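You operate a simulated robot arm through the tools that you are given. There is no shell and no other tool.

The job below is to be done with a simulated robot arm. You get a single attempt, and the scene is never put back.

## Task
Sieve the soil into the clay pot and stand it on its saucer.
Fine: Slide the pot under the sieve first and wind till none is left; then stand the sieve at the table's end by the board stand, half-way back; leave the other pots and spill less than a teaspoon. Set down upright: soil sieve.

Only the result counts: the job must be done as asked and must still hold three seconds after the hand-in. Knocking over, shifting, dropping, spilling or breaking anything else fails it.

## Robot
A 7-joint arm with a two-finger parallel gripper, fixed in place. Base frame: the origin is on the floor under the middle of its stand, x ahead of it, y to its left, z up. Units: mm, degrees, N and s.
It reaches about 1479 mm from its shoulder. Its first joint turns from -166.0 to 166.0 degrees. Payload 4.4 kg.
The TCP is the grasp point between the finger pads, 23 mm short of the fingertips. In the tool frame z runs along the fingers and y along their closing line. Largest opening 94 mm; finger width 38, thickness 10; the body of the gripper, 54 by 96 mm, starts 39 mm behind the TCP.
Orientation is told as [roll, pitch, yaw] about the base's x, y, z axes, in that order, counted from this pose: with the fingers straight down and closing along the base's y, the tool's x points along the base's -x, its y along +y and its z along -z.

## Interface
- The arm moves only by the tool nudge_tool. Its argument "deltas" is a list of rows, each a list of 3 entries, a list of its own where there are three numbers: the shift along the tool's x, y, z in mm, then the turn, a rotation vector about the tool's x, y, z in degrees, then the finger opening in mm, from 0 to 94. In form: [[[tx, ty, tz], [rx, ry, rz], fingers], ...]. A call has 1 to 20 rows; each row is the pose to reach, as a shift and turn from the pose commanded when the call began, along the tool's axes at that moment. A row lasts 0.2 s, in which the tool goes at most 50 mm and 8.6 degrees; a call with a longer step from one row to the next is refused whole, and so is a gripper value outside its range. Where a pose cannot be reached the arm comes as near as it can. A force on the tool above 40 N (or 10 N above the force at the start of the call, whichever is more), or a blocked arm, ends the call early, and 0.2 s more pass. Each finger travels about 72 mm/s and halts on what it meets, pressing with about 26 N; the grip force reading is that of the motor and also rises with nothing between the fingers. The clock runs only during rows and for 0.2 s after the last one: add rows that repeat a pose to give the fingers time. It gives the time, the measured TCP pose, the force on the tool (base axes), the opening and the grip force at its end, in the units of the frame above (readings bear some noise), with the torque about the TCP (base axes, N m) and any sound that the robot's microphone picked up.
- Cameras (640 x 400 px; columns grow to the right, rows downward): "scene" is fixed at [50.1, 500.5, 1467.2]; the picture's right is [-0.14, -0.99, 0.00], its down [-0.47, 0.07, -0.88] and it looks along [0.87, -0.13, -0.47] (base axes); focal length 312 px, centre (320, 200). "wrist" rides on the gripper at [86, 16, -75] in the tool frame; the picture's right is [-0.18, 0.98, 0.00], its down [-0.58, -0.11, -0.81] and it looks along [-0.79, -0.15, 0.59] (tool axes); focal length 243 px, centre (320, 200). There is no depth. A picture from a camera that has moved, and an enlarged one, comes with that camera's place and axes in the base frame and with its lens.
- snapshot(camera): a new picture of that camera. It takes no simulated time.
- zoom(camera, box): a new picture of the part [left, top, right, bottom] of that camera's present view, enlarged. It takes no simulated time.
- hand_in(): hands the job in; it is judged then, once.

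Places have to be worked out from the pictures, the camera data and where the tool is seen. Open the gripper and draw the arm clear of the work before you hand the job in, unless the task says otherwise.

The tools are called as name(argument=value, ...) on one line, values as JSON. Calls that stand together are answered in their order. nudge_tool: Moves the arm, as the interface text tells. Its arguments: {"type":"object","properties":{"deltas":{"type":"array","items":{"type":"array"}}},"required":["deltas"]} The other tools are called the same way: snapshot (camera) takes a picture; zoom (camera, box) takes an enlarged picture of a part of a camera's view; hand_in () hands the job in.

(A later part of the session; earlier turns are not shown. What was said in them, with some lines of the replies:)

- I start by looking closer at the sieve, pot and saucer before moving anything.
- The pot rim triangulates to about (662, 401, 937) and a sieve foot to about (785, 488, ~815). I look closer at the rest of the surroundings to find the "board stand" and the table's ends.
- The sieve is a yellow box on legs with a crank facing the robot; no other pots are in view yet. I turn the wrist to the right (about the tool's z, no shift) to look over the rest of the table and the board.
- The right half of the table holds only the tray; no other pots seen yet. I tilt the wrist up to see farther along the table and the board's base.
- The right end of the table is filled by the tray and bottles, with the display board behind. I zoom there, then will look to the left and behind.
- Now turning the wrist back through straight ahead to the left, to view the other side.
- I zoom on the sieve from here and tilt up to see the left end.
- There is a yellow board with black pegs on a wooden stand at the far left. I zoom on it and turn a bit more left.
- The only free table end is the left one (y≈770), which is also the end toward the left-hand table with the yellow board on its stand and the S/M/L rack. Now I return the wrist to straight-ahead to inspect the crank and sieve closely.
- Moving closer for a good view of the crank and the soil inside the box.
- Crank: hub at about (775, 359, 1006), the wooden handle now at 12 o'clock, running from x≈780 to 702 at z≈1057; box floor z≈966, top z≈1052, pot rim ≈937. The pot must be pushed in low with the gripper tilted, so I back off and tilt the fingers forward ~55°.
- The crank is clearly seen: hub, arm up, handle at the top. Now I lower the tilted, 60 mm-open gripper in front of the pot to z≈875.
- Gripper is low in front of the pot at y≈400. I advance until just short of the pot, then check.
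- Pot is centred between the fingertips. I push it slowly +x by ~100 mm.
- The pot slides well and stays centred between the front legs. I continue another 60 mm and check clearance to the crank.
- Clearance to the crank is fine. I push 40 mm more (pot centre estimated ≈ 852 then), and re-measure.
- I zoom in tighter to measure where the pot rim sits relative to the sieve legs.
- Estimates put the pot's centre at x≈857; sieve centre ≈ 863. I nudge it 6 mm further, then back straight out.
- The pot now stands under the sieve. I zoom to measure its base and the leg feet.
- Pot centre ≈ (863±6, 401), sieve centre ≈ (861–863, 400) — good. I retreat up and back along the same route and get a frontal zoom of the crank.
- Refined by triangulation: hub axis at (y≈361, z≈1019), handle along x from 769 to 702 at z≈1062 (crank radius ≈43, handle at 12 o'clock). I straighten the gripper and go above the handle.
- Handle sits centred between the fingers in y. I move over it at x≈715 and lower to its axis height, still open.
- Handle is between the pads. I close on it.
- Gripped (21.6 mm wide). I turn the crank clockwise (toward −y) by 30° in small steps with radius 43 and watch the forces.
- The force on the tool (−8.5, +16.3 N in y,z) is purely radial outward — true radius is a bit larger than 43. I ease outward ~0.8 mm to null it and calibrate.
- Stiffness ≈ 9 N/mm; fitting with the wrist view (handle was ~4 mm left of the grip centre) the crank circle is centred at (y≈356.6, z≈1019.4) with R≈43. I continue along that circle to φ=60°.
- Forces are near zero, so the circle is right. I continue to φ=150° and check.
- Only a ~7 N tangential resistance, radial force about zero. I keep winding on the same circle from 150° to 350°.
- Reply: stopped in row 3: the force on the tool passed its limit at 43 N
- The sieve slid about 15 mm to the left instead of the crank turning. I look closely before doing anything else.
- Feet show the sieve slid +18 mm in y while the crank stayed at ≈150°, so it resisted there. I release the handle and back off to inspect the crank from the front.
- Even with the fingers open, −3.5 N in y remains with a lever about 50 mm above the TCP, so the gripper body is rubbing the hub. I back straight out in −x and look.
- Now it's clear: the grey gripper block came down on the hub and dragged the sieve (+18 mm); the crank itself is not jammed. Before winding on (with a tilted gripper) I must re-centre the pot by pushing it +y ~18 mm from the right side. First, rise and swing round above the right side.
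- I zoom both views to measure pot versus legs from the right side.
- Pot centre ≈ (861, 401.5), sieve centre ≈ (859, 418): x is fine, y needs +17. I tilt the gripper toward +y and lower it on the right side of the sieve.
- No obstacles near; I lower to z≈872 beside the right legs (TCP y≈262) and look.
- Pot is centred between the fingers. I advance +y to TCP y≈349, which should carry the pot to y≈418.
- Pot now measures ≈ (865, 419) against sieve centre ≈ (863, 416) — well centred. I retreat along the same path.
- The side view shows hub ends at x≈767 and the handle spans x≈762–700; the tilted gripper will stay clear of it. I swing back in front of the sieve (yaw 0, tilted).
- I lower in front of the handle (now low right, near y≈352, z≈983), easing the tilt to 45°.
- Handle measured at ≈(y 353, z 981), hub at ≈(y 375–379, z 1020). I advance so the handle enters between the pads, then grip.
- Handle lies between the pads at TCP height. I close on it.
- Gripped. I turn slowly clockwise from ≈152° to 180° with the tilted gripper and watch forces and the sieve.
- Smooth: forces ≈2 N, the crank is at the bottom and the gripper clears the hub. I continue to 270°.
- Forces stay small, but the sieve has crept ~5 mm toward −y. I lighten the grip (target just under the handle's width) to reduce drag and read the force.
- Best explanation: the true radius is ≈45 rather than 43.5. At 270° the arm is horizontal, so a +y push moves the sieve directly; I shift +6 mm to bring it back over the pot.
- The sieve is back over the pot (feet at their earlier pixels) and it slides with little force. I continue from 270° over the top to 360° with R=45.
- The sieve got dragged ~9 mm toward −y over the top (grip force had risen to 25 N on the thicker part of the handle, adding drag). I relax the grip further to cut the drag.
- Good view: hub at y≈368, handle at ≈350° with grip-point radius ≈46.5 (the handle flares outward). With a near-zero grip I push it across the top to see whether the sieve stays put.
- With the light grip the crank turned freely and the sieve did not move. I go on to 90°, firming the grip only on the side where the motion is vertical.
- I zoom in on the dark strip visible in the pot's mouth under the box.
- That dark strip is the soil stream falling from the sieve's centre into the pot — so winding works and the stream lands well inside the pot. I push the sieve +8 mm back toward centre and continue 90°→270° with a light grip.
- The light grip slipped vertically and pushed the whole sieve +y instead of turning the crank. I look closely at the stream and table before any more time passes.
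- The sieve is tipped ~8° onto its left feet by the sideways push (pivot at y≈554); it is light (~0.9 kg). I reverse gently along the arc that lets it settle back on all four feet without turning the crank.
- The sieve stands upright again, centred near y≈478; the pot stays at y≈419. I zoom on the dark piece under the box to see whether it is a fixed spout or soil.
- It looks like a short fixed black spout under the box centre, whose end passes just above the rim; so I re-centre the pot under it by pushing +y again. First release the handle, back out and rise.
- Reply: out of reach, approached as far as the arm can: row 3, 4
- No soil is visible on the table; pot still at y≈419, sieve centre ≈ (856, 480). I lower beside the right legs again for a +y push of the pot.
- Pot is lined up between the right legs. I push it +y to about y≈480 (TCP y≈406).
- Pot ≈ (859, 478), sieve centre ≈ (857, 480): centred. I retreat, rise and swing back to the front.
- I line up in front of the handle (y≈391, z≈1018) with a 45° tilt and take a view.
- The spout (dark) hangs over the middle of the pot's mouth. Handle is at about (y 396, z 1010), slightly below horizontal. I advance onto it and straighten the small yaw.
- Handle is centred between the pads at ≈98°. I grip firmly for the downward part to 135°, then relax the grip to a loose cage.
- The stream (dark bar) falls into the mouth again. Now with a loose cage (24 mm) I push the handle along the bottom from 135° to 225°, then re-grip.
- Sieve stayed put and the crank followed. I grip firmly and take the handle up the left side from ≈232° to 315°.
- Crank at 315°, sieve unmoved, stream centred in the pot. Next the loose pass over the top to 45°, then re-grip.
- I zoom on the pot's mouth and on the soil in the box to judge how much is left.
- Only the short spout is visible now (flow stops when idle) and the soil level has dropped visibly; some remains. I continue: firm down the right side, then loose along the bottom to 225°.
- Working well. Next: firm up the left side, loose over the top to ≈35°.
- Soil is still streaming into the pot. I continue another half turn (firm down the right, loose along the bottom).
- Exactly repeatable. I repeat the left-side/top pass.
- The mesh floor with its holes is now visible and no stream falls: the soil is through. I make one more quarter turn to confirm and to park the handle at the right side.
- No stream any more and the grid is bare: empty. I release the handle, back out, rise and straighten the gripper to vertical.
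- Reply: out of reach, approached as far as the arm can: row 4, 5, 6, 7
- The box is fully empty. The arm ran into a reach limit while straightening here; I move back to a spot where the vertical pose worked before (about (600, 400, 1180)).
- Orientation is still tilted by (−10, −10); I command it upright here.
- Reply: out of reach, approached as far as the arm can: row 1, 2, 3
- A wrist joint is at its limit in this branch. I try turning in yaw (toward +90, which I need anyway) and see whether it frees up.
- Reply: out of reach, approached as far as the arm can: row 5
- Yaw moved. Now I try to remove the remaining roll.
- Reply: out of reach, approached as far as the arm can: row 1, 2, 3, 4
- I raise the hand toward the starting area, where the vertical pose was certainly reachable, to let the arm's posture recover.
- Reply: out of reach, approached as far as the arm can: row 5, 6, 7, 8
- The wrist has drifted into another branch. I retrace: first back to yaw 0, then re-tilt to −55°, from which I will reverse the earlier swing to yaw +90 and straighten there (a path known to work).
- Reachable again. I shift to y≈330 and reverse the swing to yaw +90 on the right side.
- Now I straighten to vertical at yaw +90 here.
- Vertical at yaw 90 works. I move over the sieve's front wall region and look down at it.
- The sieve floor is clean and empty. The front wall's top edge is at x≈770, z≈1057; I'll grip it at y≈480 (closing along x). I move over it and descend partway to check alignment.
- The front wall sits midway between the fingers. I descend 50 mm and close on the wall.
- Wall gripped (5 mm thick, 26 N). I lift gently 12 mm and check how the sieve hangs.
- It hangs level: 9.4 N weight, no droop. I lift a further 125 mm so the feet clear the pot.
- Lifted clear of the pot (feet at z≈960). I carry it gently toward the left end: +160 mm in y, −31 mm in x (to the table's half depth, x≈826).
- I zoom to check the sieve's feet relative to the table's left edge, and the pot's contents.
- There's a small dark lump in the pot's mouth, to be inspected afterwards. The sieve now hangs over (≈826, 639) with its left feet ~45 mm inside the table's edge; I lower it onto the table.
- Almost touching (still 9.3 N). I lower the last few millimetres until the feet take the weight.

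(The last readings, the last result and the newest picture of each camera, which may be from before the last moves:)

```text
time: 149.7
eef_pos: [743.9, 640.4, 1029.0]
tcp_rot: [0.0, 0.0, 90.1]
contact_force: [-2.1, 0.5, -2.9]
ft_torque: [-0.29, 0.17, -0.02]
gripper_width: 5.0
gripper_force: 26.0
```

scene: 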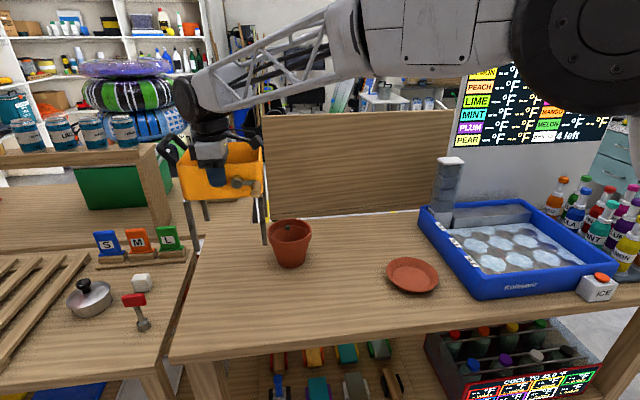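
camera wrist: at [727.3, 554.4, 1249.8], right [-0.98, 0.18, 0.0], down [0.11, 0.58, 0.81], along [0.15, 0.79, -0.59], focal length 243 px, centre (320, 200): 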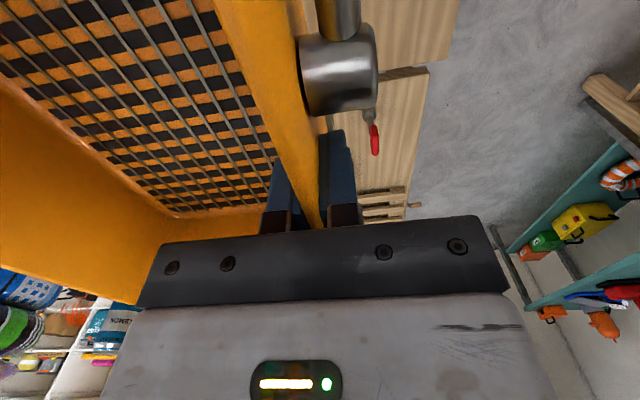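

Feet are taking the weight. One more millimetre, then I open slowly.

nudge_tool(deltas=[[[0, 0, 0.6], [0, 0, 0], 0], [[0, 0, 0.6], [0, 0, 0], 0], [[0, 0, 0.6], [0, 0, 0], 10], [[0, 0, 0.6], [0, 0, 0], 30], [[0, 0, 0.6], [0, 0, 0], 50], [[0, 0, 0.6], [0, 0, 0], 60], [[0, 0, 0.6], [0, 0, 0], 60]])

zoom(camera="scene", box=[150, 150, 320, 320])

snapshot(camera="wrist")

```text
time: 151.3
eef_pos: [743.4, 639.8, 1030.5]
tcp_rot: [0.0, 0.0, 90.0]
contact_force: [-0.6, -0.2, 0.1]
ft_torque: [-0.04, -0.02, -0.02]
gripper_width: 60.2
gripper_force: 0.1
```

```text
2.35 times, centred on (235, 235) of scene
camera zoom: at [50.1, 500.5, 1467.2], right [-0.14, -0.99, 0.0], down [-0.47, 0.07, -0.88], along [0.87, -0.13, -0.47], focal length 733 px, centre (520, 118)
```

zoom: 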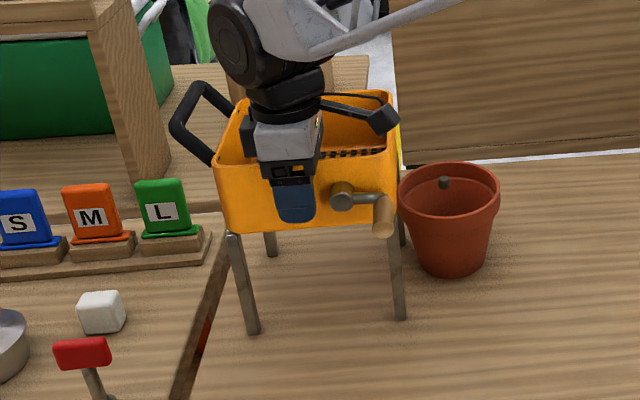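

```text
taken
camera wrist: at [727.8, 554.0, 1104.7], right [-0.98, 0.18, 0.0], down [0.11, 0.58, 0.81], along [0.15, 0.79, -0.59], focal length 243 px, centre (320, 200)
```

wrist: 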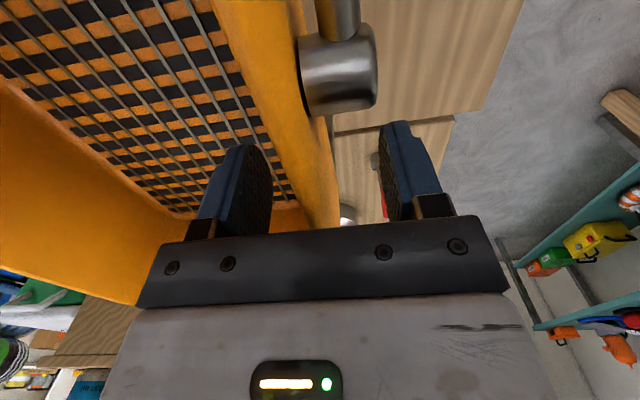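

Sieve stands by itself. I rise straight up and move to look down into the pot.

nudge_tool(deltas=[[[0, 0, -30], [0, 0, 0], 60], [[0, 0, -70], [0, 0, 0], 60], [[0, 0, -110], [0, 0, 0], 60], [[0, 0, -140], [0, 0, 0], 60]])

nudge_tool(deltas=[[[45, -15, 0], [0, 0, 0], 60], [[90, -30, 0], [0, 0, 0], 60], [[135, -45, 0], [0, 0, 0], 60], [[180, -60, 0], [0, 0, 0], 60], [[225, -80, 0], [0, 0, 0], 60], [[270, -100, 0], [0, 0, 0], 60], [[290, -116, 0], [0, 0, 0], 60], [[290, -116, 0], [0, 0, 0], 60]])

snapshot(camera="wrist")

zoom(camera="wrist", box=[240, 60, 400, 200])

snapshot(camera="scene")

```text
time: 152.3
eef_pos: [741.7, 640.1, 1169.9]
tcp_rot: [0.0, 0.1, 90.0]
contact_force: [0.0, 0.3, -0.3]
ft_torque: [0.0, 0.0, -0.03]
gripper_width: 60.2
gripper_force: 0.0
```

```text
time: 154.1
eef_pos: [857.6, 350.5, 1172.0]
tcp_rot: [0.0, 0.0, 90.1]
contact_force: [-0.2, -0.5, 1.3]
ft_torque: [-0.03, -0.03, -0.03]
gripper_width: 59.9
gripper_force: 0.0
```

```text
taken
camera wrist: at [843.6, 263.7, 1246.0], right [-0.98, 0.18, 0.0], down [0.11, 0.58, 0.81], along [0.15, 0.79, -0.59], focal length 243 px, centre (320, 200)
```

wrist: 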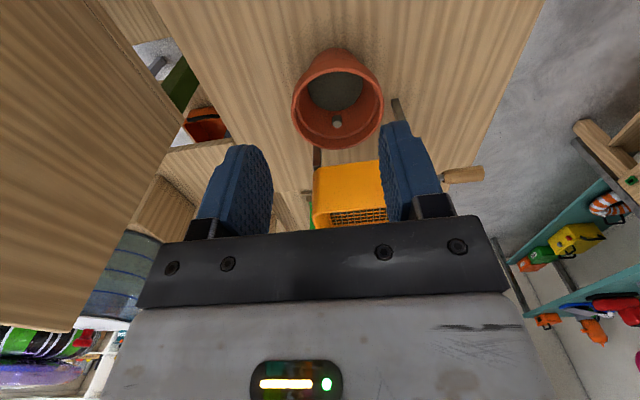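

```text
2.86 times, centred on (320, 130) of wrist
camera zoom: at [843.6, 263.7, 1246.0], right [-0.98, 0.18, 0.0], down [0.11, 0.58, 0.81], along [0.15, 0.79, -0.59], focal length 693 px, centre (320, 400)
```

zoom: 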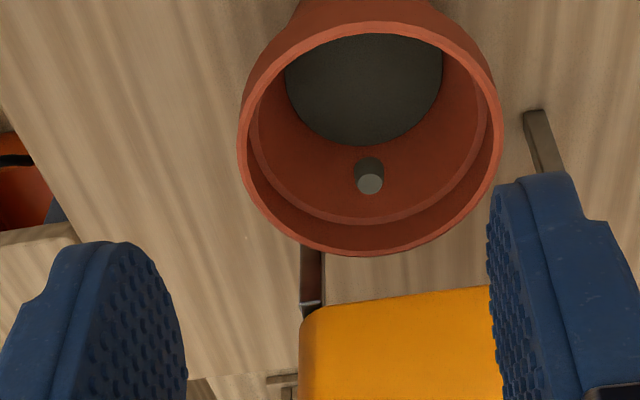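

```text
taken
```

scene: 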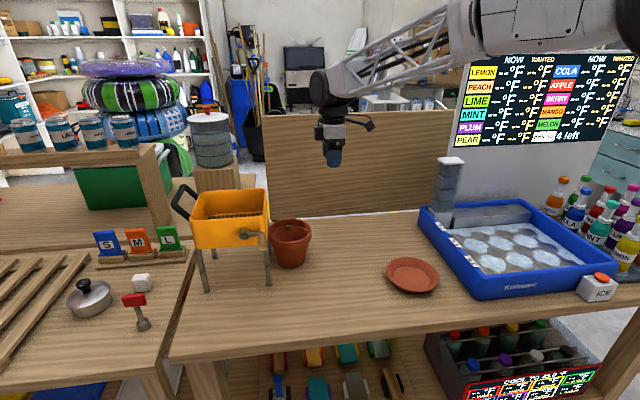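

The pot holds a good depth of soil (dark disc), and the floating bit is just the idle stream marker. Pot centre ≈ (856.5, 475), rim radius ≈ 66. I go above its front rim (x≈794) to grip the rim wall.

nudge_tool(deltas=[[[-40, 20, 0], [0, 0, 0], 60], [[-80, 42, 0], [0, 0, 0], 60], [[-122, 63.6, 0], [0, 0, 0], 60], [[-122, 63.6, 45], [0, 0, 0], 60], [[-122, 63.6, 90], [0, 0, 0], 60], [[-122, 63.6, 135], [0, 0, 0], 60], [[-122, 63.6, 175], [0, 0, 0], 60], [[-122, 63.6, 200], [0, 0, 0], 60], [[-122, 63.6, 200], [0, 0, 0], 60]])

snapshot(camera="wrist")

zoom(camera="scene", box=[220, 150, 360, 290])

```text
time: 156.1
eef_pos: [794.0, 475.1, 969.3]
tcp_rot: [0.1, 0.1, 90.0]
contact_force: [0.0, 0.3, -0.1]
ft_torque: [0.02, 0.0, 0.0]
gripper_width: 59.9
gripper_force: 0.2
```

```text
taken
camera wrist: at [778.9, 387.5, 1043.6], right [-0.98, 0.18, 0.0], down [0.11, 0.58, 0.81], along [0.15, 0.79, -0.59], focal length 243 px, centre (320, 200)
```

wrist: 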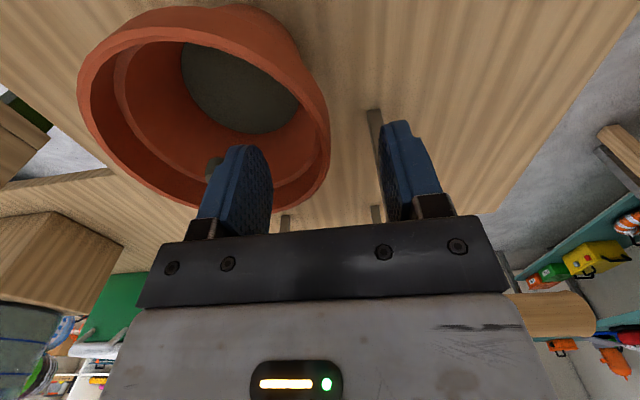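

```text
2.86 times, centred on (290, 220) of scene
camera zoom: at [50.1, 500.5, 1467.2], right [-0.14, -0.99, 0.0], down [-0.47, 0.07, -0.88], along [0.87, -0.13, -0.47], focal length 890 px, centre (406, 143)
```

zoom: 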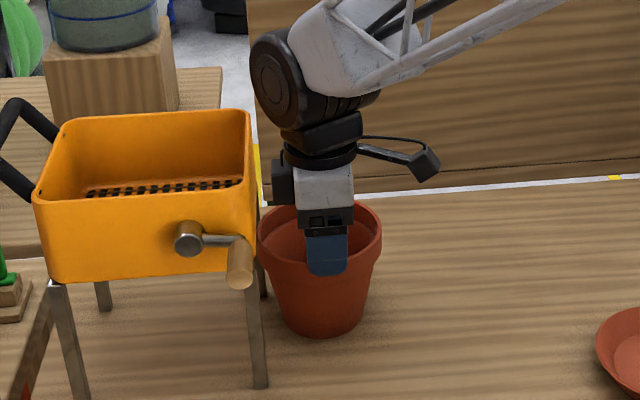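

Front rim is midway between the fingers. I descend 37 mm (tips ~28 mm below the rim) and close.

nudge_tool(deltas=[[[0, 0, 15], [0, 0, 0], 60], [[0, 0, 30], [0, 0, 0], 60], [[0, 0, 37], [0, 0, 0], 60], [[0, 0, 37], [0, 0, 0], 35], [[0, 0, 37], [0, 0, 0], 15], [[0, 0, 37], [0, 0, 0], 0], [[0, 0, 37], [0, 0, 0], 0], [[0, 0, 37], [0, 0, 0], 0]])

snapshot(camera="wrist")

zoom(camera="scene", box=[220, 150, 360, 290])

```text
time: 157.9
eef_pos: [794.8, 473.4, 933.2]
tcp_rot: [0.0, 0.0, 90.0]
contact_force: [-3.1, 3.9, 10.2]
ft_torque: [0.3, -0.78, 0.31]
gripper_width: 15.7
gripper_force: 26.6
```

```text
taken
camera wrist: at [779.8, 387.2, 1007.7], right [-0.98, 0.18, 0.0], down [0.11, 0.58, 0.81], along [0.15, 0.79, -0.59], focal length 243 px, centre (320, 200)
```

wrist: 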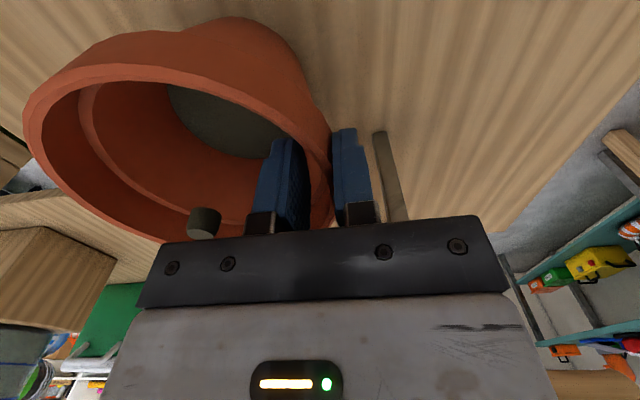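

```text
2.86 times, centred on (290, 220) of scene
camera zoom: at [50.1, 500.5, 1467.2], right [-0.14, -0.99, 0.0], down [-0.47, 0.07, -0.88], along [0.87, -0.13, -0.47], focal length 890 px, centre (406, 143)
```

zoom: 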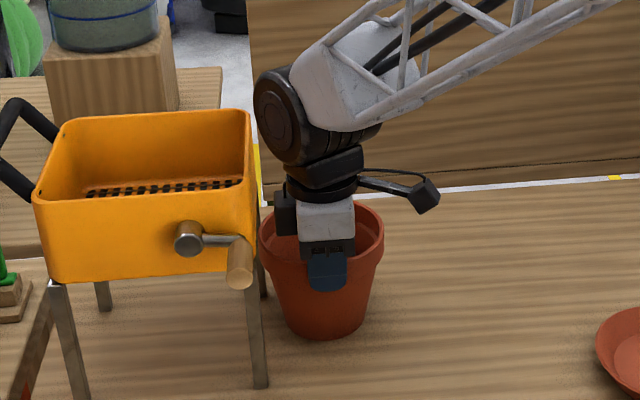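

The grip is uneven (inner ledge ~16 mm below the rim, width 15.7), so a rim pinch would droop. Better: insert both fingers inside the pot and expand outward, lifting it centrally. I release and rise.

nudge_tool(deltas=[[[0, 0, 0], [0, 0, 0], 30], [[0, 0, 0], [0, 0, 0], 60], [[0, 0, -20], [0, 0, 0], 60], [[0, 0, -55], [0, 0, 0], 60], [[0, 0, -95], [0, 0, 0], 60], [[0, 0, -140], [0, 0, 0], 60], [[0, 0, -185], [0, 0, 0], 60]])

nudge_tool(deltas=[[[40, -20, -10], [0, 0, 0], 60], [[80, -40, -20], [0, 0, 0], 60], [[124, -63, -30], [0, 0, 0], 60], [[124, -63, -50], [0, 0, 0], 60], [[124, -63, -50], [0, 0, 0], 60]])

snapshot(camera="wrist")

zoom(camera="wrist", box=[240, 60, 400, 200])

zoom(camera="scene", box=[220, 170, 360, 290])

```text
time: 159.5
eef_pos: [794.5, 471.3, 1117.4]
tcp_rot: [0.1, 0.1, 90.0]
contact_force: [0.0, -0.5, -0.7]
ft_torque: [0.0, 0.01, -0.02]
gripper_width: 59.9
gripper_force: 0.0
```

```text
refused: row 3 steps farther than a row can; nothing moved
```

```text
taken
camera wrist: at [779.8, 384.3, 1191.5], right [-0.98, 0.18, 0.0], down [0.11, 0.58, 0.81], along [0.15, 0.79, -0.59], focal length 243 px, centre (320, 200)
```

wrist: 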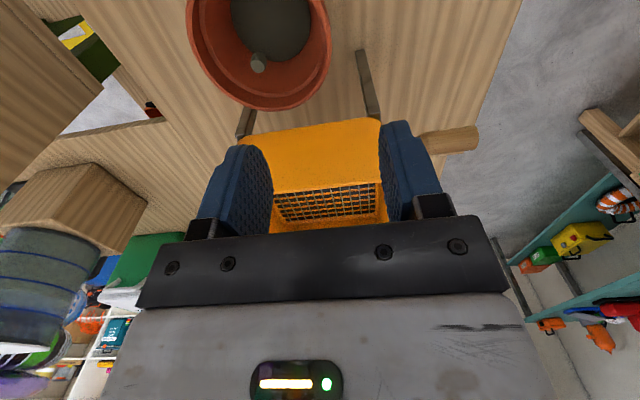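

```text
2.86 times, centred on (320, 130) of wrist
camera zoom: at [779.8, 384.3, 1191.5], right [-0.98, 0.18, 0.0], down [0.11, 0.58, 0.81], along [0.15, 0.79, -0.59], focal length 693 px, centre (320, 400)
```

zoom: 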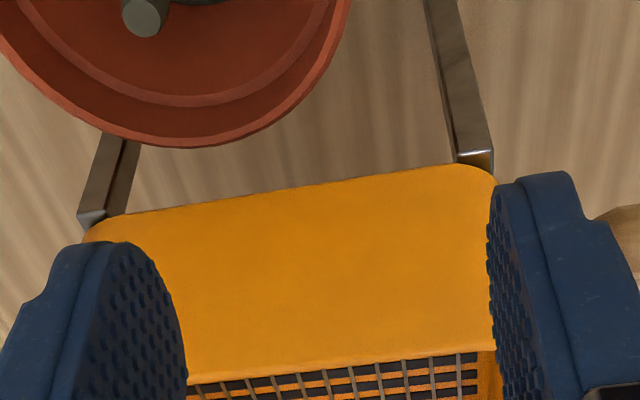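

```text
3.33 times, centred on (290, 230) of scene
camera zoom: at [50.1, 500.5, 1467.2], right [-0.14, -0.99, 0.0], down [-0.47, 0.07, -0.88], along [0.87, -0.13, -0.47], focal length 1038 px, centre (420, 100)
```

zoom: 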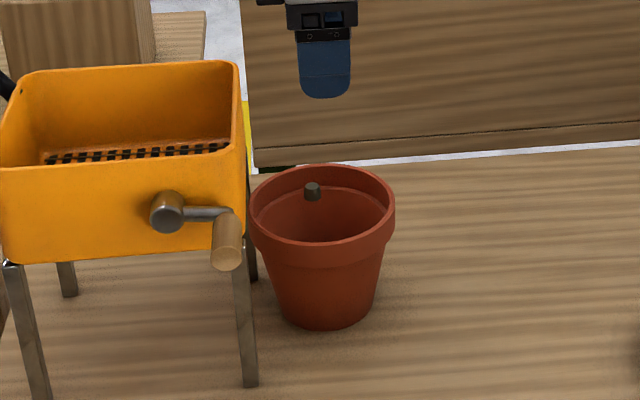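

Pot upright and fine. I go to the viewpoint on its right side to measure its centre again.

nudge_tool(deltas=[[[30, -16, -13], [0, 0, 0], 60], [[60, -32, -26], [0, 0, 0], 60], [[91, -48, -39], [0, 0, 0], 60], [[121, -63, -52], [0, 0, 0], 60], [[121, -63, -52], [0, 0, 0], 60]])

zoom(camera="wrist", box=[240, 60, 400, 200])

```text
time: 160.7
eef_pos: [857.5, 349.4, 1170.2]
tcp_rot: [0.0, 0.0, 90.1]
contact_force: [0.4, -0.6, -0.4]
ft_torque: [0.0, 0.01, 0.02]
gripper_width: 60.0
gripper_force: 0.1
```

```text
2.86 times, centred on (320, 130) of wrist
camera zoom: at [842.2, 263.3, 1244.6], right [-0.98, 0.18, 0.0], down [0.11, 0.58, 0.81], along [0.15, 0.79, -0.59], focal length 693 px, centre (320, 400)
```

zoom: 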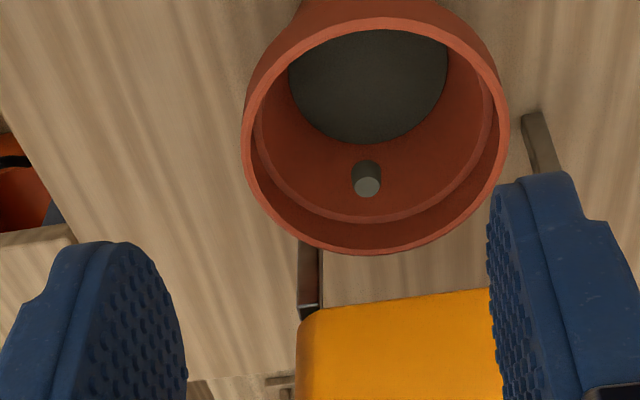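

Pot centre now ≈ (852.8, 473.5), soil surface ≈ z 862. I move above the centre and lower the half-open fingers inside, tips to z≈887.

nudge_tool(deltas=[[[-42, 1.6, 0], [0, 0, 0], 56], [[-84, 3.2, 0], [0, 0, 0], 56], [[-124, 4.7, 0], [0, 0, 0], 56], [[-124, 4.7, 45], [0, 0, 0], 56], [[-124, 4.7, 90], [0, 0, 0], 56], [[-124, 4.7, 135], [0, 0, 0], 56], [[-124, 4.7, 175], [0, 0, 0], 56], [[-124, 4.7, 195], [0, 0, 0], 56], [[-124, 4.7, 195], [0, 0, 0], 56]])

snapshot(camera="wrist")

zoom(camera="scene", box=[220, 150, 360, 290])

```text
time: 162.7
eef_pos: [852.7, 475.3, 975.0]
tcp_rot: [0.0, 0.0, 90.0]
contact_force: [-0.1, -0.2, 0.8]
ft_torque: [0.04, 0.01, -0.02]
gripper_width: 56.1
gripper_force: 0.0
```

```text
taken
camera wrist: at [837.8, 389.0, 1049.2], right [-0.98, 0.18, 0.0], down [0.11, 0.58, 0.81], along [0.15, 0.79, -0.59], focal length 243 px, centre (320, 200)
```

wrist: 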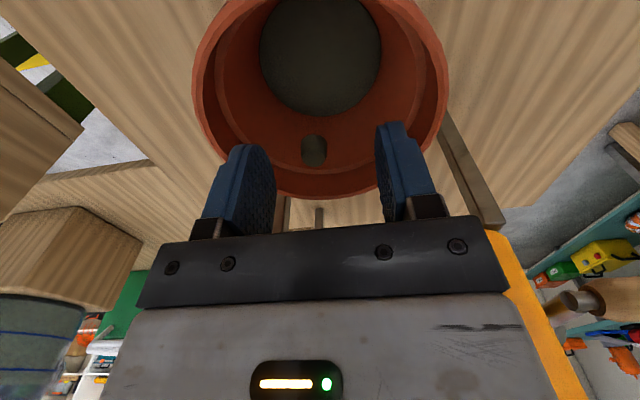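

```text
2.86 times, centred on (290, 220) of scene
camera zoom: at [50.1, 500.5, 1467.2], right [-0.14, -0.99, 0.0], down [-0.47, 0.07, -0.88], along [0.87, -0.13, -0.47], focal length 890 px, centre (406, 143)
```

zoom: 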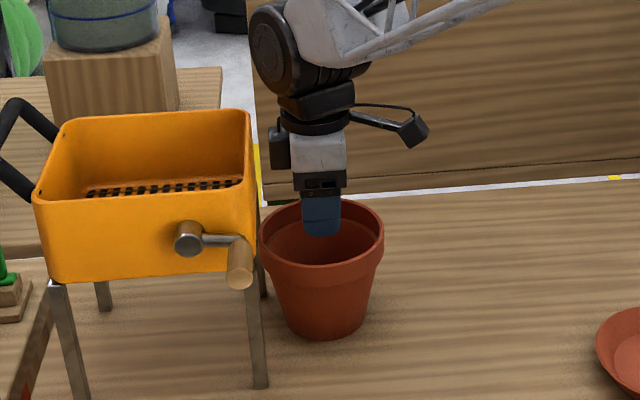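

Fingers are centred inside the rim. I descend to TCP z≈909 and then open outward against the inner wall.

nudge_tool(deltas=[[[0, 0.5, 20], [0, 0, 0], 56], [[0, 0.5, 40], [0, 0, 0], 56], [[0, 0.5, 56], [0, 0, 0], 56], [[0, 0.5, 66], [0, 0, 0], 56], [[0, 0.5, 66], [0, 0, 0], 56]])

nudge_tool(deltas=[[[0, 0, 0], [0, 0, 0], 66], [[0, 0, 0], [0, 0, 0], 76], [[0, 0, 0], [0, 0, 0], 86], [[0, 0, 0], [0, 0, 0], 94], [[0, 0, 0], [0, 0, 0], 94]])

snapshot(camera="wrist")

zoom(camera="scene", box=[220, 150, 360, 290])

```text
time: 163.9
eef_pos: [851.0, 476.1, 910.3]
tcp_rot: [0.0, 0.0, 89.9]
contact_force: [-0.5, -0.3, -0.5]
ft_torque: [-0.02, 0.01, -0.01]
gripper_width: 55.9
gripper_force: 0.0
```

```text
time: 165.1
eef_pos: [852.6, 474.6, 909.8]
tcp_rot: [0.0, 0.0, 90.0]
contact_force: [-1.5, 0.6, 2.9]
ft_torque: [-0.02, 0.0, -0.05]
gripper_width: 72.6
gripper_force: 0.2
```

```text
taken
camera wrist: at [836.4, 388.3, 983.6], right [-0.98, 0.18, 0.0], down [0.11, 0.58, 0.81], along [0.15, 0.79, -0.59], focal length 243 px, centre (320, 200)
```

wrist: 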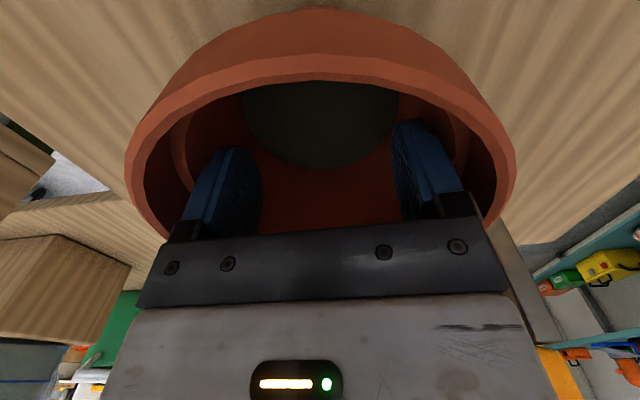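

```text
2.86 times, centred on (290, 220) of scene
camera zoom: at [50.1, 500.5, 1467.2], right [-0.14, -0.99, 0.0], down [-0.47, 0.07, -0.88], along [0.87, -0.13, -0.47], focal length 890 px, centre (406, 143)
```

zoom: 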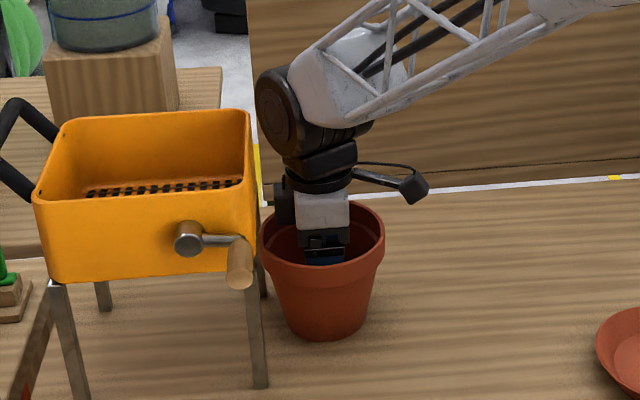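

The fingers halted against the inner wall at 72.6 mm. I test-lift 8 mm slowly.

nudge_tool(deltas=[[[0, 0, -2], [0, 0, 0], 94], [[0, 0, -4], [0, 0, 0], 94], [[0, 0, -6], [0, 0, 0], 94], [[0, 0, -8], [0, 0, 0], 94], [[0, 0, -8], [0, 0, 0], 94]])

zoom(camera="scene", box=[220, 150, 360, 290])

snapshot(camera="wrist")

```text
time: 166.3
eef_pos: [852.3, 474.2, 916.9]
tcp_rot: [-0.1, 0.1, 90.0]
contact_force: [-0.2, -0.2, -4.0]
ft_torque: [-0.03, 0.0, 0.01]
gripper_width: 72.8
gripper_force: 0.0
```

```text
2.86 times, centred on (290, 220) of scene
camera zoom: at [50.1, 500.5, 1467.2], right [-0.14, -0.99, 0.0], down [-0.47, 0.07, -0.88], along [0.87, -0.13, -0.47], focal length 890 px, centre (406, 143)
```

zoom: 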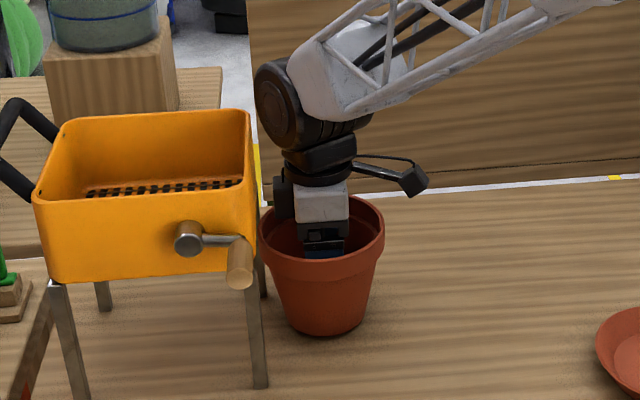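

```text
taken
camera wrist: at [837.7, 388.6, 991.2], right [-0.98, 0.18, 0.0], down [0.11, 0.58, 0.81], along [0.15, 0.79, -0.59], focal length 243 px, centre (320, 200)
```

wrist: 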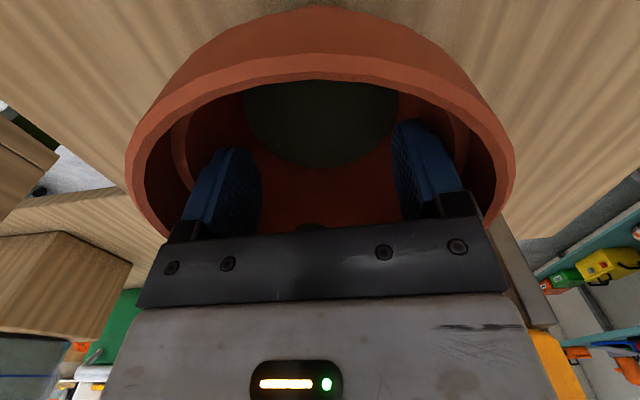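

The pot rises with the gripper (≈5–7 N, hanging straight). I lift another 45 mm.

nudge_tool(deltas=[[[0, 0, -3], [0, 0, 0], 94], [[0, 0, -9], [0, 0, 0], 94], [[0, 0, -16], [0, 0, 0], 94], [[0, 0, -23], [0, 0, 0], 94], [[0, 0, -30], [0, 0, 0], 94], [[0, 0, -37], [0, 0, 0], 94], [[0, 0, -43], [0, 0, 0], 94], [[0, 0, -46], [0, 0, 0], 94], [[0, 0, -46], [0, 0, 0], 94]])

zoom(camera="scene", box=[220, 150, 360, 290])

snapshot(camera="wrist")

```text
time: 168.3
eef_pos: [852.1, 475.3, 962.5]
tcp_rot: [0.0, 0.0, 90.0]
contact_force: [-0.2, -0.1, -4.6]
ft_torque: [0.04, 0.03, -0.01]
gripper_width: 73.8
gripper_force: 0.0
```

```text
2.86 times, centred on (290, 220) of scene
camera zoom: at [50.1, 500.5, 1467.2], right [-0.14, -0.99, 0.0], down [-0.47, 0.07, -0.88], along [0.87, -0.13, -0.47], focal length 890 px, centre (406, 143)
```

zoom: 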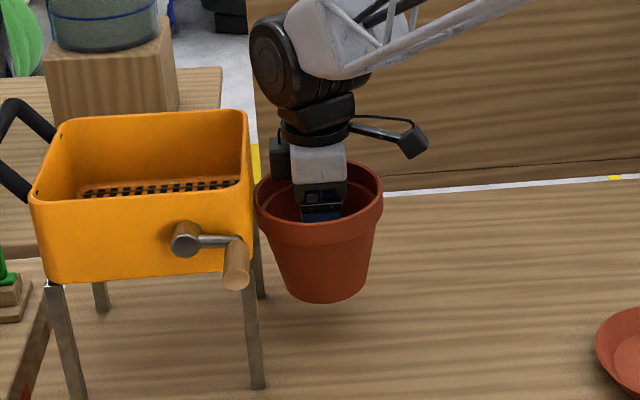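

```text
taken
camera wrist: at [837.1, 389.3, 1037.0], right [-0.98, 0.18, 0.0], down [0.11, 0.58, 0.81], along [0.15, 0.79, -0.59], focal length 243 px, centre (320, 200)
```

wrist: 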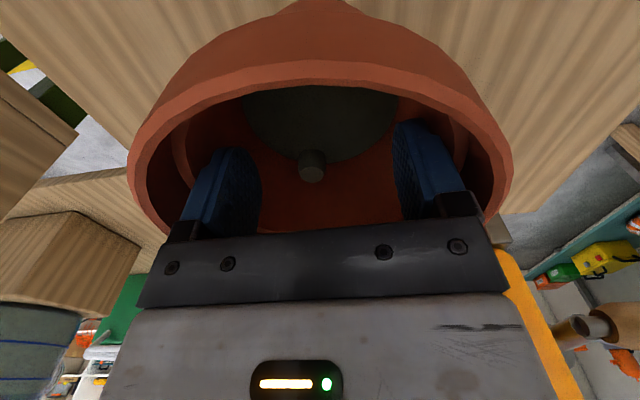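

The pot hangs well but its rim is close to the sieve's side wall, so I move it away in −y first, and measure the saucer.

nudge_tool(deltas=[[[4, 0, 0], [0, 0, 0], 94], [[12, 0, 0], [0, 0, 0], 94], [[24, 0, 0], [0, 0, 0], 94], [[38, 0, 0], [0, 0, 0], 94], [[52, 0, 0], [0, 0, 0], 94], [[64, 0, 0], [0, 0, 0], 94], [[72, 0, 0], [0, 0, 0], 94], [[76, 0, 0], [0, 0, 0], 94], [[76, 0, 0], [0, 0, 0], 94]])

snapshot(camera="scene")

zoom(camera="scene", box=[370, 240, 460, 310])

zoom(camera="scene", box=[150, 150, 320, 320])

```text
time: 170.3
eef_pos: [854.2, 399.6, 963.1]
tcp_rot: [0.1, 0.0, 89.9]
contact_force: [0.5, -0.4, -4.9]
ft_torque: [0.02, 0.03, 0.02]
gripper_width: 74.4
gripper_force: 0.0
```

```text
taken
```

scene: 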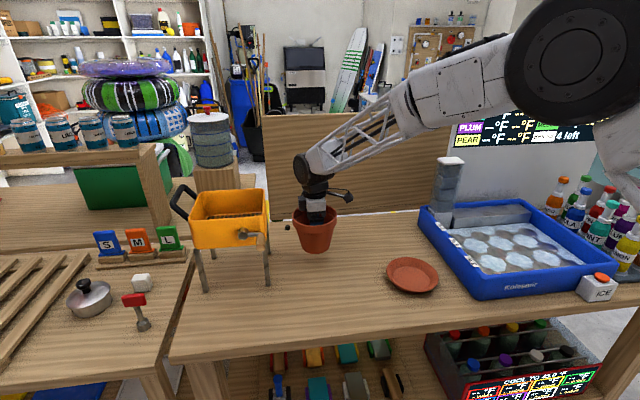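

```text
5.71 times, centred on (415, 275) of scene
camera zoom: at [50.1, 500.5, 1467.2], right [-0.14, -0.99, 0.0], down [-0.47, 0.07, -0.88], along [0.87, -0.13, -0.47], focal length 1780 px, centre (-223, -229)
```

zoom: 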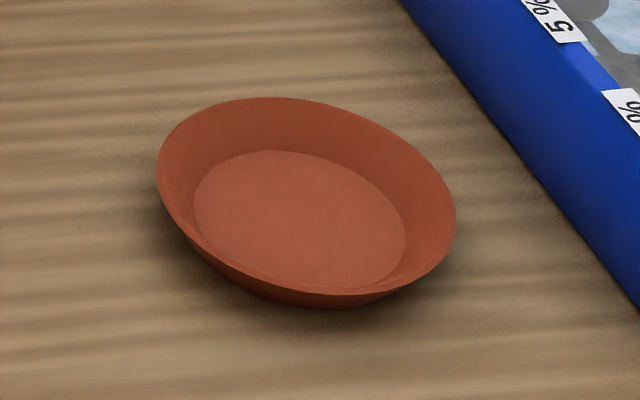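

```text
2.35 times, centred on (235, 235) of scene
camera zoom: at [50.1, 500.5, 1467.2], right [-0.14, -0.99, 0.0], down [-0.47, 0.07, -0.88], along [0.87, -0.13, -0.47], focal length 733 px, centre (520, 118)
```

zoom: 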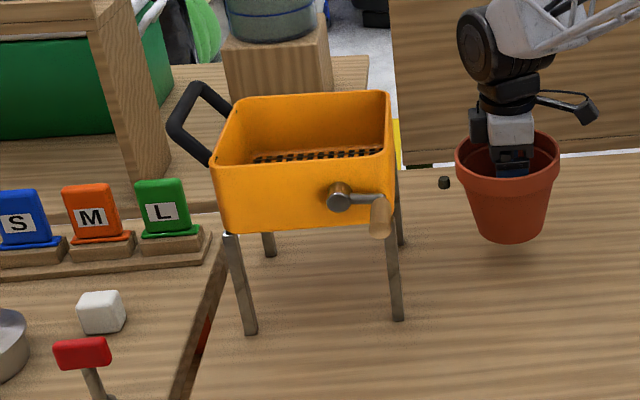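

The floating bit stayed behind in mid-air — only a visual. The sieve stands fine. Saucer centre ≈ (712, 128.5), rim z≈840; I carry the pot there at constant height (base ≈ z 871).

nudge_tool(deltas=[[[6, 3, 0], [0, 0, 0], 94], [[18, 9.5, 0], [0, 0, 0], 94], [[34, 18, 0], [0, 0, 0], 94], [[52, 27, 0], [0, 0, 0], 94], [[70, 36.5, 0], [0, 0, 0], 94], [[88, 46, 0], [0, 0, 0], 94], [[106, 55.5, 0], [0, 0, 0], 94], [[124, 65, 0], [0, 0, 0], 94], [[142, 74.5, 0], [0, 0, 0], 94], [[160, 84, 0], [0, 0, 0], 94], [[178, 93, 0], [0, 0, 0], 94], [[196, 102.5, 0], [0, 0, 0], 94], [[214, 112, 0], [0, 0, 0], 94], [[232, 121.5, 0], [0, 0, 0], 94], [[248, 130, 0], [0, 0, 0], 94], [[261, 136.5, 0], [0, 0, 0], 94], [[268, 140.5, 0], [0, 0, 0], 94], [[271, 142, 0], [0, 0, 0], 94], [[271, 142, 0], [0, 0, 0], 94]])

snapshot(camera="scene")

zoom(camera="scene", box=[350, 190, 480, 310])

snapshot(camera="wrist")

```text
time: 174.3
eef_pos: [710.2, 129.3, 963.0]
tcp_rot: [0.1, 0.0, 90.0]
contact_force: [0.2, 0.0, -4.4]
ft_torque: [-0.02, 0.01, -0.01]
gripper_width: 75.2
gripper_force: 0.0
```

```text
taken
```

scene: 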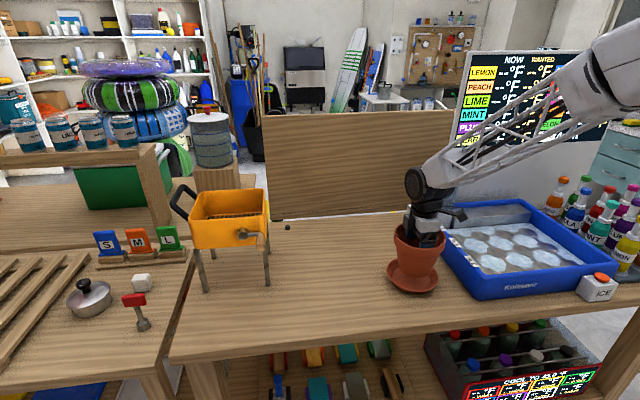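

```text
3.33 times, centred on (415, 250) of scene
camera zoom: at [50.1, 500.5, 1467.2], right [-0.14, -0.99, 0.0], down [-0.47, 0.07, -0.88], along [0.87, -0.13, -0.47], focal length 1038 px, centre (3, 33)
```

zoom: 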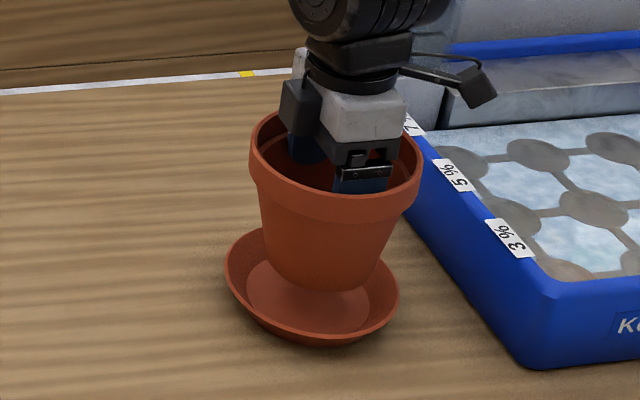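

```text
taken
camera wrist: at [694.9, 42.2, 1037.4], right [-0.98, 0.18, 0.0], down [0.11, 0.58, 0.81], along [0.15, 0.79, -0.59], focal length 243 px, centre (320, 200)
```

wrist: 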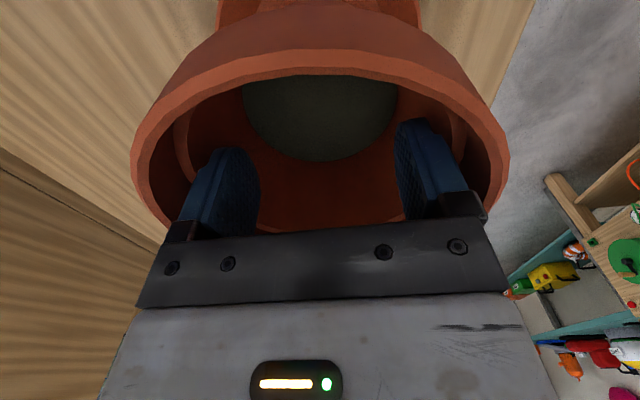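

Pot is centred over the saucer (projection of its axis coincides with the saucer's floor centre). I lower it slowly.

nudge_tool(deltas=[[[0, 0, 3], [0, 0, 0], 94], [[0, 0, 9], [0, 0, 0], 94], [[0, 0, 16], [0, 0, 0], 94], [[0, 0, 23], [0, 0, 0], 94], [[0, 0, 29], [0, 0, 0], 94], [[0, 0, 34], [0, 0, 0], 94], [[0, 0, 37], [0, 0, 0], 94], [[0, 0, 39], [0, 0, 0], 94], [[0, 0, 39], [0, 0, 0], 94]])

zoom(camera="scene", box=[350, 190, 480, 310])

```text
time: 176.3
eef_pos: [708.6, 128.9, 923.6]
tcp_rot: [0.0, 0.0, 90.0]
contact_force: [-0.3, -0.4, -4.4]
ft_torque: [-0.02, -0.03, 0.01]
gripper_width: 75.7
gripper_force: 0.1
```

```text
3.33 times, centred on (415, 250) of scene
camera zoom: at [50.1, 500.5, 1467.2], right [-0.14, -0.99, 0.0], down [-0.47, 0.07, -0.88], along [0.87, -0.13, -0.47], focal length 1038 px, centre (3, 33)
```

zoom: 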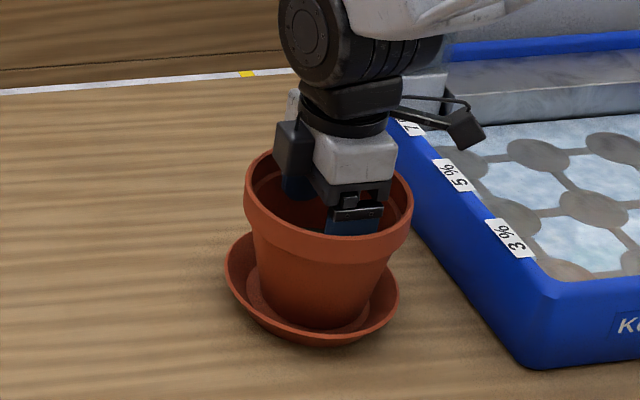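

Close to the saucer floor and centred. I lower in 2 mm steps until the weight transfers.

nudge_tool(deltas=[[[0, 0, 1.5], [0, 0, 0], 94], [[0, 0, 3], [0, 0, 0], 94], [[0, 0, 4.5], [0, 0, 0], 94], [[0, 0, 4.5], [0, 0, 0], 94]])

nudge_tool(deltas=[[[0, 0, 1], [0, 0, 0], 94], [[0, 0, 2], [0, 0, 0], 94], [[0, 0, 2], [0, 0, 0], 94]])

zoom(camera="scene", box=[370, 210, 460, 310])

```text
time: 177.3
eef_pos: [711.1, 128.5, 921.4]
tcp_rot: [-0.2, 0.1, 89.9]
contact_force: [2.4, -5.5, 14.1]
ft_torque: [0.03, 0.23, 0.01]
gripper_width: 76.3
gripper_force: 0.0
```

```text
time: 178.2
eef_pos: [711.1, 129.4, 921.2]
tcp_rot: [-0.1, 0.0, 89.9]
contact_force: [-0.3, -1.5, 3.3]
ft_torque: [0.07, 0.24, -0.06]
gripper_width: 76.4
gripper_force: 0.0
stopped in row 3: the force on the tool passed its limit at 41 N (the readings are from after the stop); the commanded pose is now the measured one
```

```text
4.00 times, centred on (415, 260) of scene
camera zoom: at [50.1, 500.5, 1467.2], right [-0.14, -0.99, 0.0], down [-0.47, 0.07, -0.88], along [0.87, -0.13, -0.47], focal length 1246 px, centre (-60, -40)
```

zoom: 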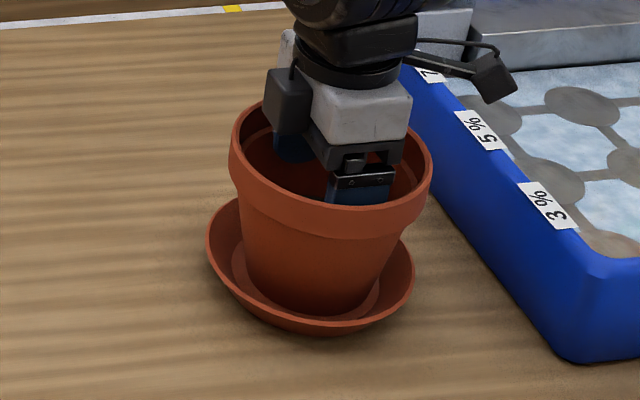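

The pot is down on the saucer. I close the fingers inward to free it, then rise straight up.

nudge_tool(deltas=[[[0, 0, 0], [0, 0, 0], 72], [[0, 0, 0], [0, 0, 0], 64], [[0, 0, 0], [0, 0, 0], 54], [[0, 0, 0], [0, 0, 0], 50], [[0, 0, 0], [0, 0, 0], 50]])

zoom(camera="scene", box=[370, 210, 460, 310])

snapshot(camera="wrist")

```text
time: 179.4
eef_pos: [711.2, 127.9, 920.7]
tcp_rot: [-0.2, 0.0, 89.8]
contact_force: [-0.5, 0.1, -0.4]
ft_torque: [0.0, -0.01, 0.01]
gripper_width: 50.1
gripper_force: 0.0
```

```text
4.00 times, centred on (415, 260) of scene
camera zoom: at [50.1, 500.5, 1467.2], right [-0.14, -0.99, 0.0], down [-0.47, 0.07, -0.88], along [0.87, -0.13, -0.47], focal length 1246 px, centre (-60, -40)
```

zoom: 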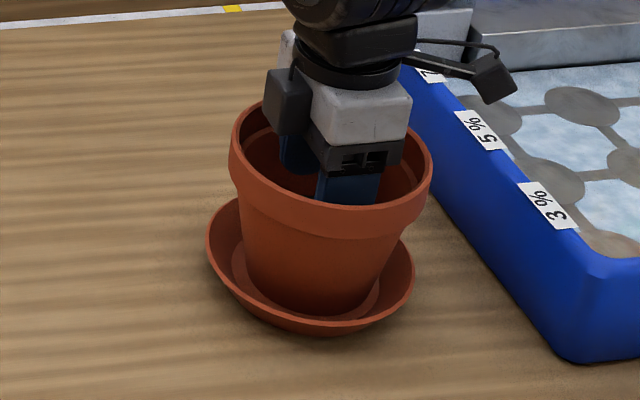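

```text
taken
camera wrist: at [695.8, 42.1, 994.2], right [-0.98, 0.18, 0.0], down [0.11, 0.58, 0.81], along [0.15, 0.79, -0.59], focal length 243 px, centre (320, 200)
```

wrist: 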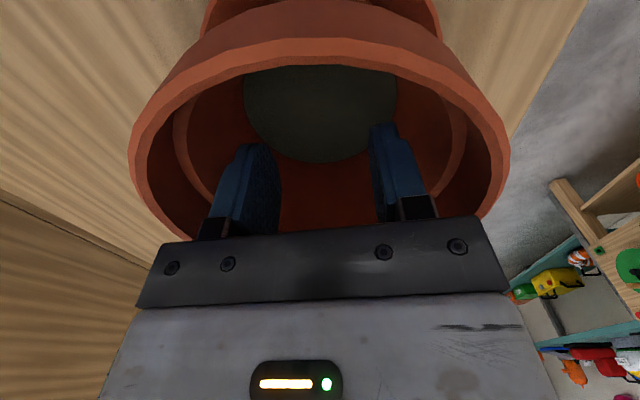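

The pot stands free with zero force. I rise straight out and up.

nudge_tool(deltas=[[[0, 0, -15], [0, 0, 0], 50], [[0, 0, -40], [0, 0, 0], 50], [[0, 0, -75], [0, 0, 0], 50], [[0, 0, -115], [0, 0, 0], 50], [[0, 0, -160], [0, 0, 0], 50], [[0, 0, -205], [0, 0, 0], 60], [[0, 0, -250], [0, 0, 0], 60]])

snapshot(camera="scene")

zoom(camera="scene", box=[370, 210, 460, 310])

zoom(camera="scene", box=[150, 150, 320, 320])

snapshot(camera="wrist")

```text
time: 181.0
eef_pos: [711.1, 127.4, 1170.6]
tcp_rot: [-0.1, 0.1, 89.8]
contact_force: [0.5, 0.2, 0.0]
ft_torque: [-0.01, -0.03, -0.03]
gripper_width: 60.0
gripper_force: 0.1
```

```text
taken
```

scene: 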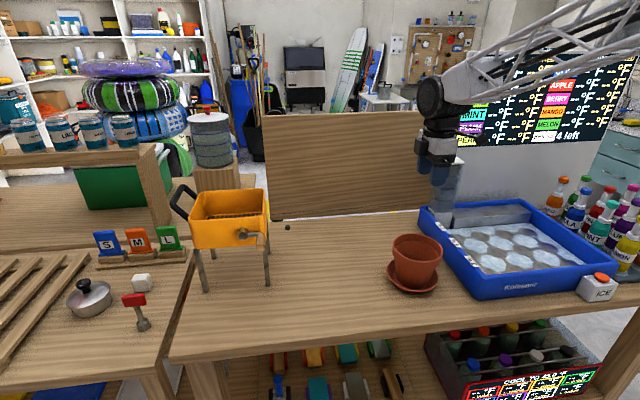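

```text
4.00 times, centred on (415, 260) of scene
camera zoom: at [50.1, 500.5, 1467.2], right [-0.14, -0.99, 0.0], down [-0.47, 0.07, -0.88], along [0.87, -0.13, -0.47], focal length 1246 px, centre (-60, -40)
```

zoom: 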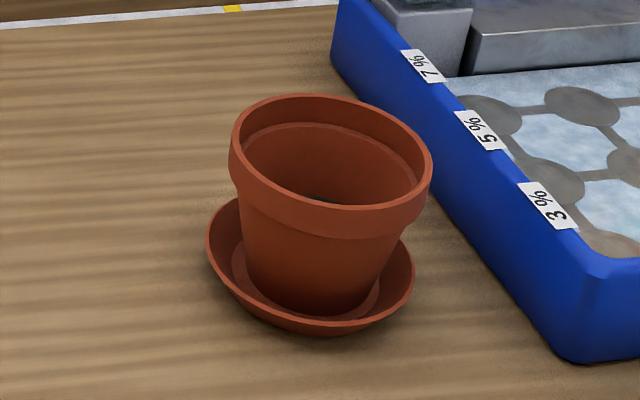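

```text
2.35 times, centred on (235, 235) of scene
camera zoom: at [50.1, 500.5, 1467.2], right [-0.14, -0.99, 0.0], down [-0.47, 0.07, -0.88], along [0.87, -0.13, -0.47], focal length 733 px, centre (520, 118)
```

zoom: 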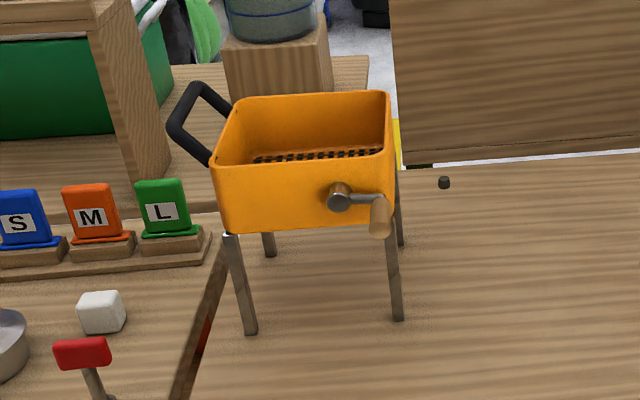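

```text
taken
camera wrist: at [695.7, 41.4, 1244.9], right [-0.98, 0.18, 0.0], down [0.11, 0.58, 0.81], along [0.15, 0.79, -0.59], focal length 243 px, centre (320, 200)
```

wrist: 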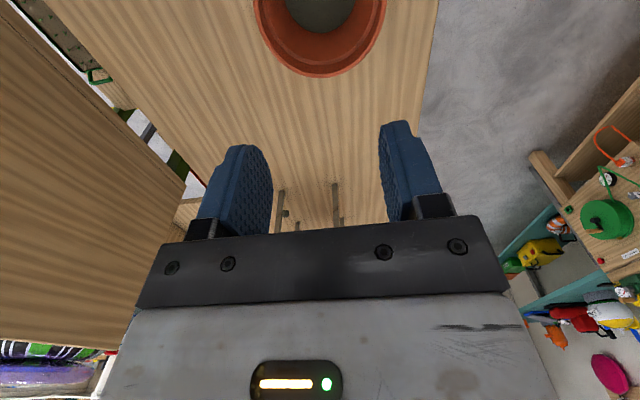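

Pot stands level and centred on its saucer; the sieve stands upright at the left end, centre ≈ (829, 642), table half depth ≈ 825. I open the gripper and draw the arm clear.

nudge_tool(deltas=[[[0, 20, -30], [0, 0, 0], 80], [[0, 50, -60], [0, 0, 0], 94], [[0, 85, -85], [0, 0, 0], 94], [[0, 120, -105], [0, 0, 0], 94], [[0, 160, -120], [0, 0, 0], 94], [[0, 160, -120], [0, 0, 0], 94]])

snapshot(camera="scene")

zoom(camera="scene", box=[250, 200, 450, 320])

zoom(camera="scene", box=[150, 150, 320, 320])

```text
time: 182.4
eef_pos: [551.3, 127.3, 1288.7]
tcp_rot: [-0.2, 0.1, 90.0]
contact_force: [-0.6, 0.6, -0.1]
ft_torque: [0.0, 0.0, 0.0]
gripper_width: 94.0
gripper_force: 0.1
```

```text
taken
```

scene: 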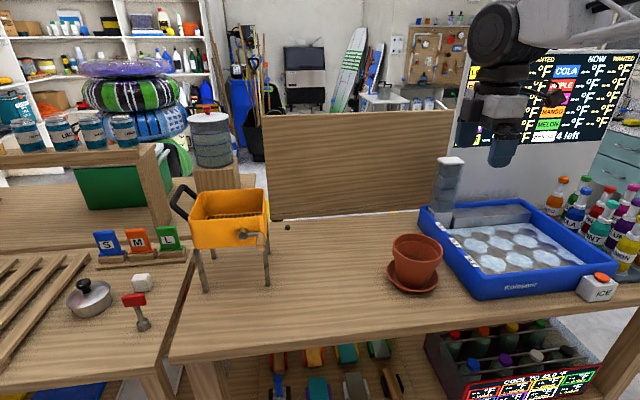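

```text
3.20 times, centred on (350, 260) of scene
camera zoom: at [50.1, 500.5, 1467.2], right [-0.14, -0.99, 0.0], down [-0.47, 0.07, -0.88], along [0.87, -0.13, -0.47], focal length 997 px, centre (224, 8)
```

zoom: 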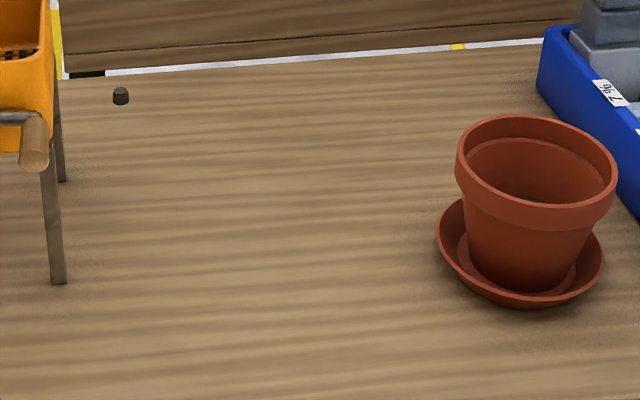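

```text
2.35 times, centred on (235, 235) of scene
camera zoom: at [50.1, 500.5, 1467.2], right [-0.14, -0.99, 0.0], down [-0.47, 0.07, -0.88], along [0.87, -0.13, -0.47], focal length 733 px, centre (520, 118)
```

zoom: 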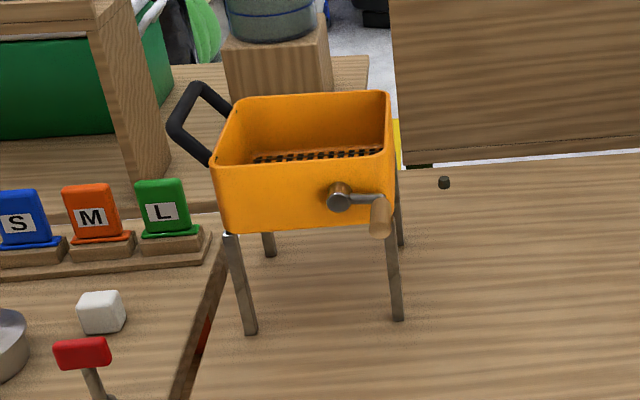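

Nothing lies spilled on the table. The pot with soil stands on its saucer, the empty sieve stands upright at the free left end, and the arm is clear. I hand the job in.

hand_in()

```text
The job is handed in.
```

I've handed the job in. The pot holds the sieved soil and stands on its saucer, and the empty sieve stands upright at the left end of the table. I don't have the verdict yet.

- **Soil:** I slid the pot under the sieve first, then wound the crank until the mesh was bare and nothing more fell. It went round about three times.
- **Pot:** It stands level and centred on the saucer. I lifted it from the inside.
- **Sieve:** It stands at roughly (829, 642), with the table's half depth at x≈825. Its left feet are about 40 mm in from the edge.

Three things could count against the result:

- **Possible small spill:** Partway through, the gripper pushed the sieve about 60 mm sideways and tipped it about 8° before I set it upright. A little soil may have fallen beside the pot then. I saw none on the table in any later picture.
- **Pot nudged the sieve:** As I lifted the pot out, it pushed the standing sieve about 3 mm. The sieve stayed upright.
- **Which end:** No object was labelled "board stand". I took it to be the left end, by the S/M/L boards and the yellow board. The right end was filled by the ice tray.

I didn't touch anything else on the table, and I opened the gripper and moved the arm clear before handing in.
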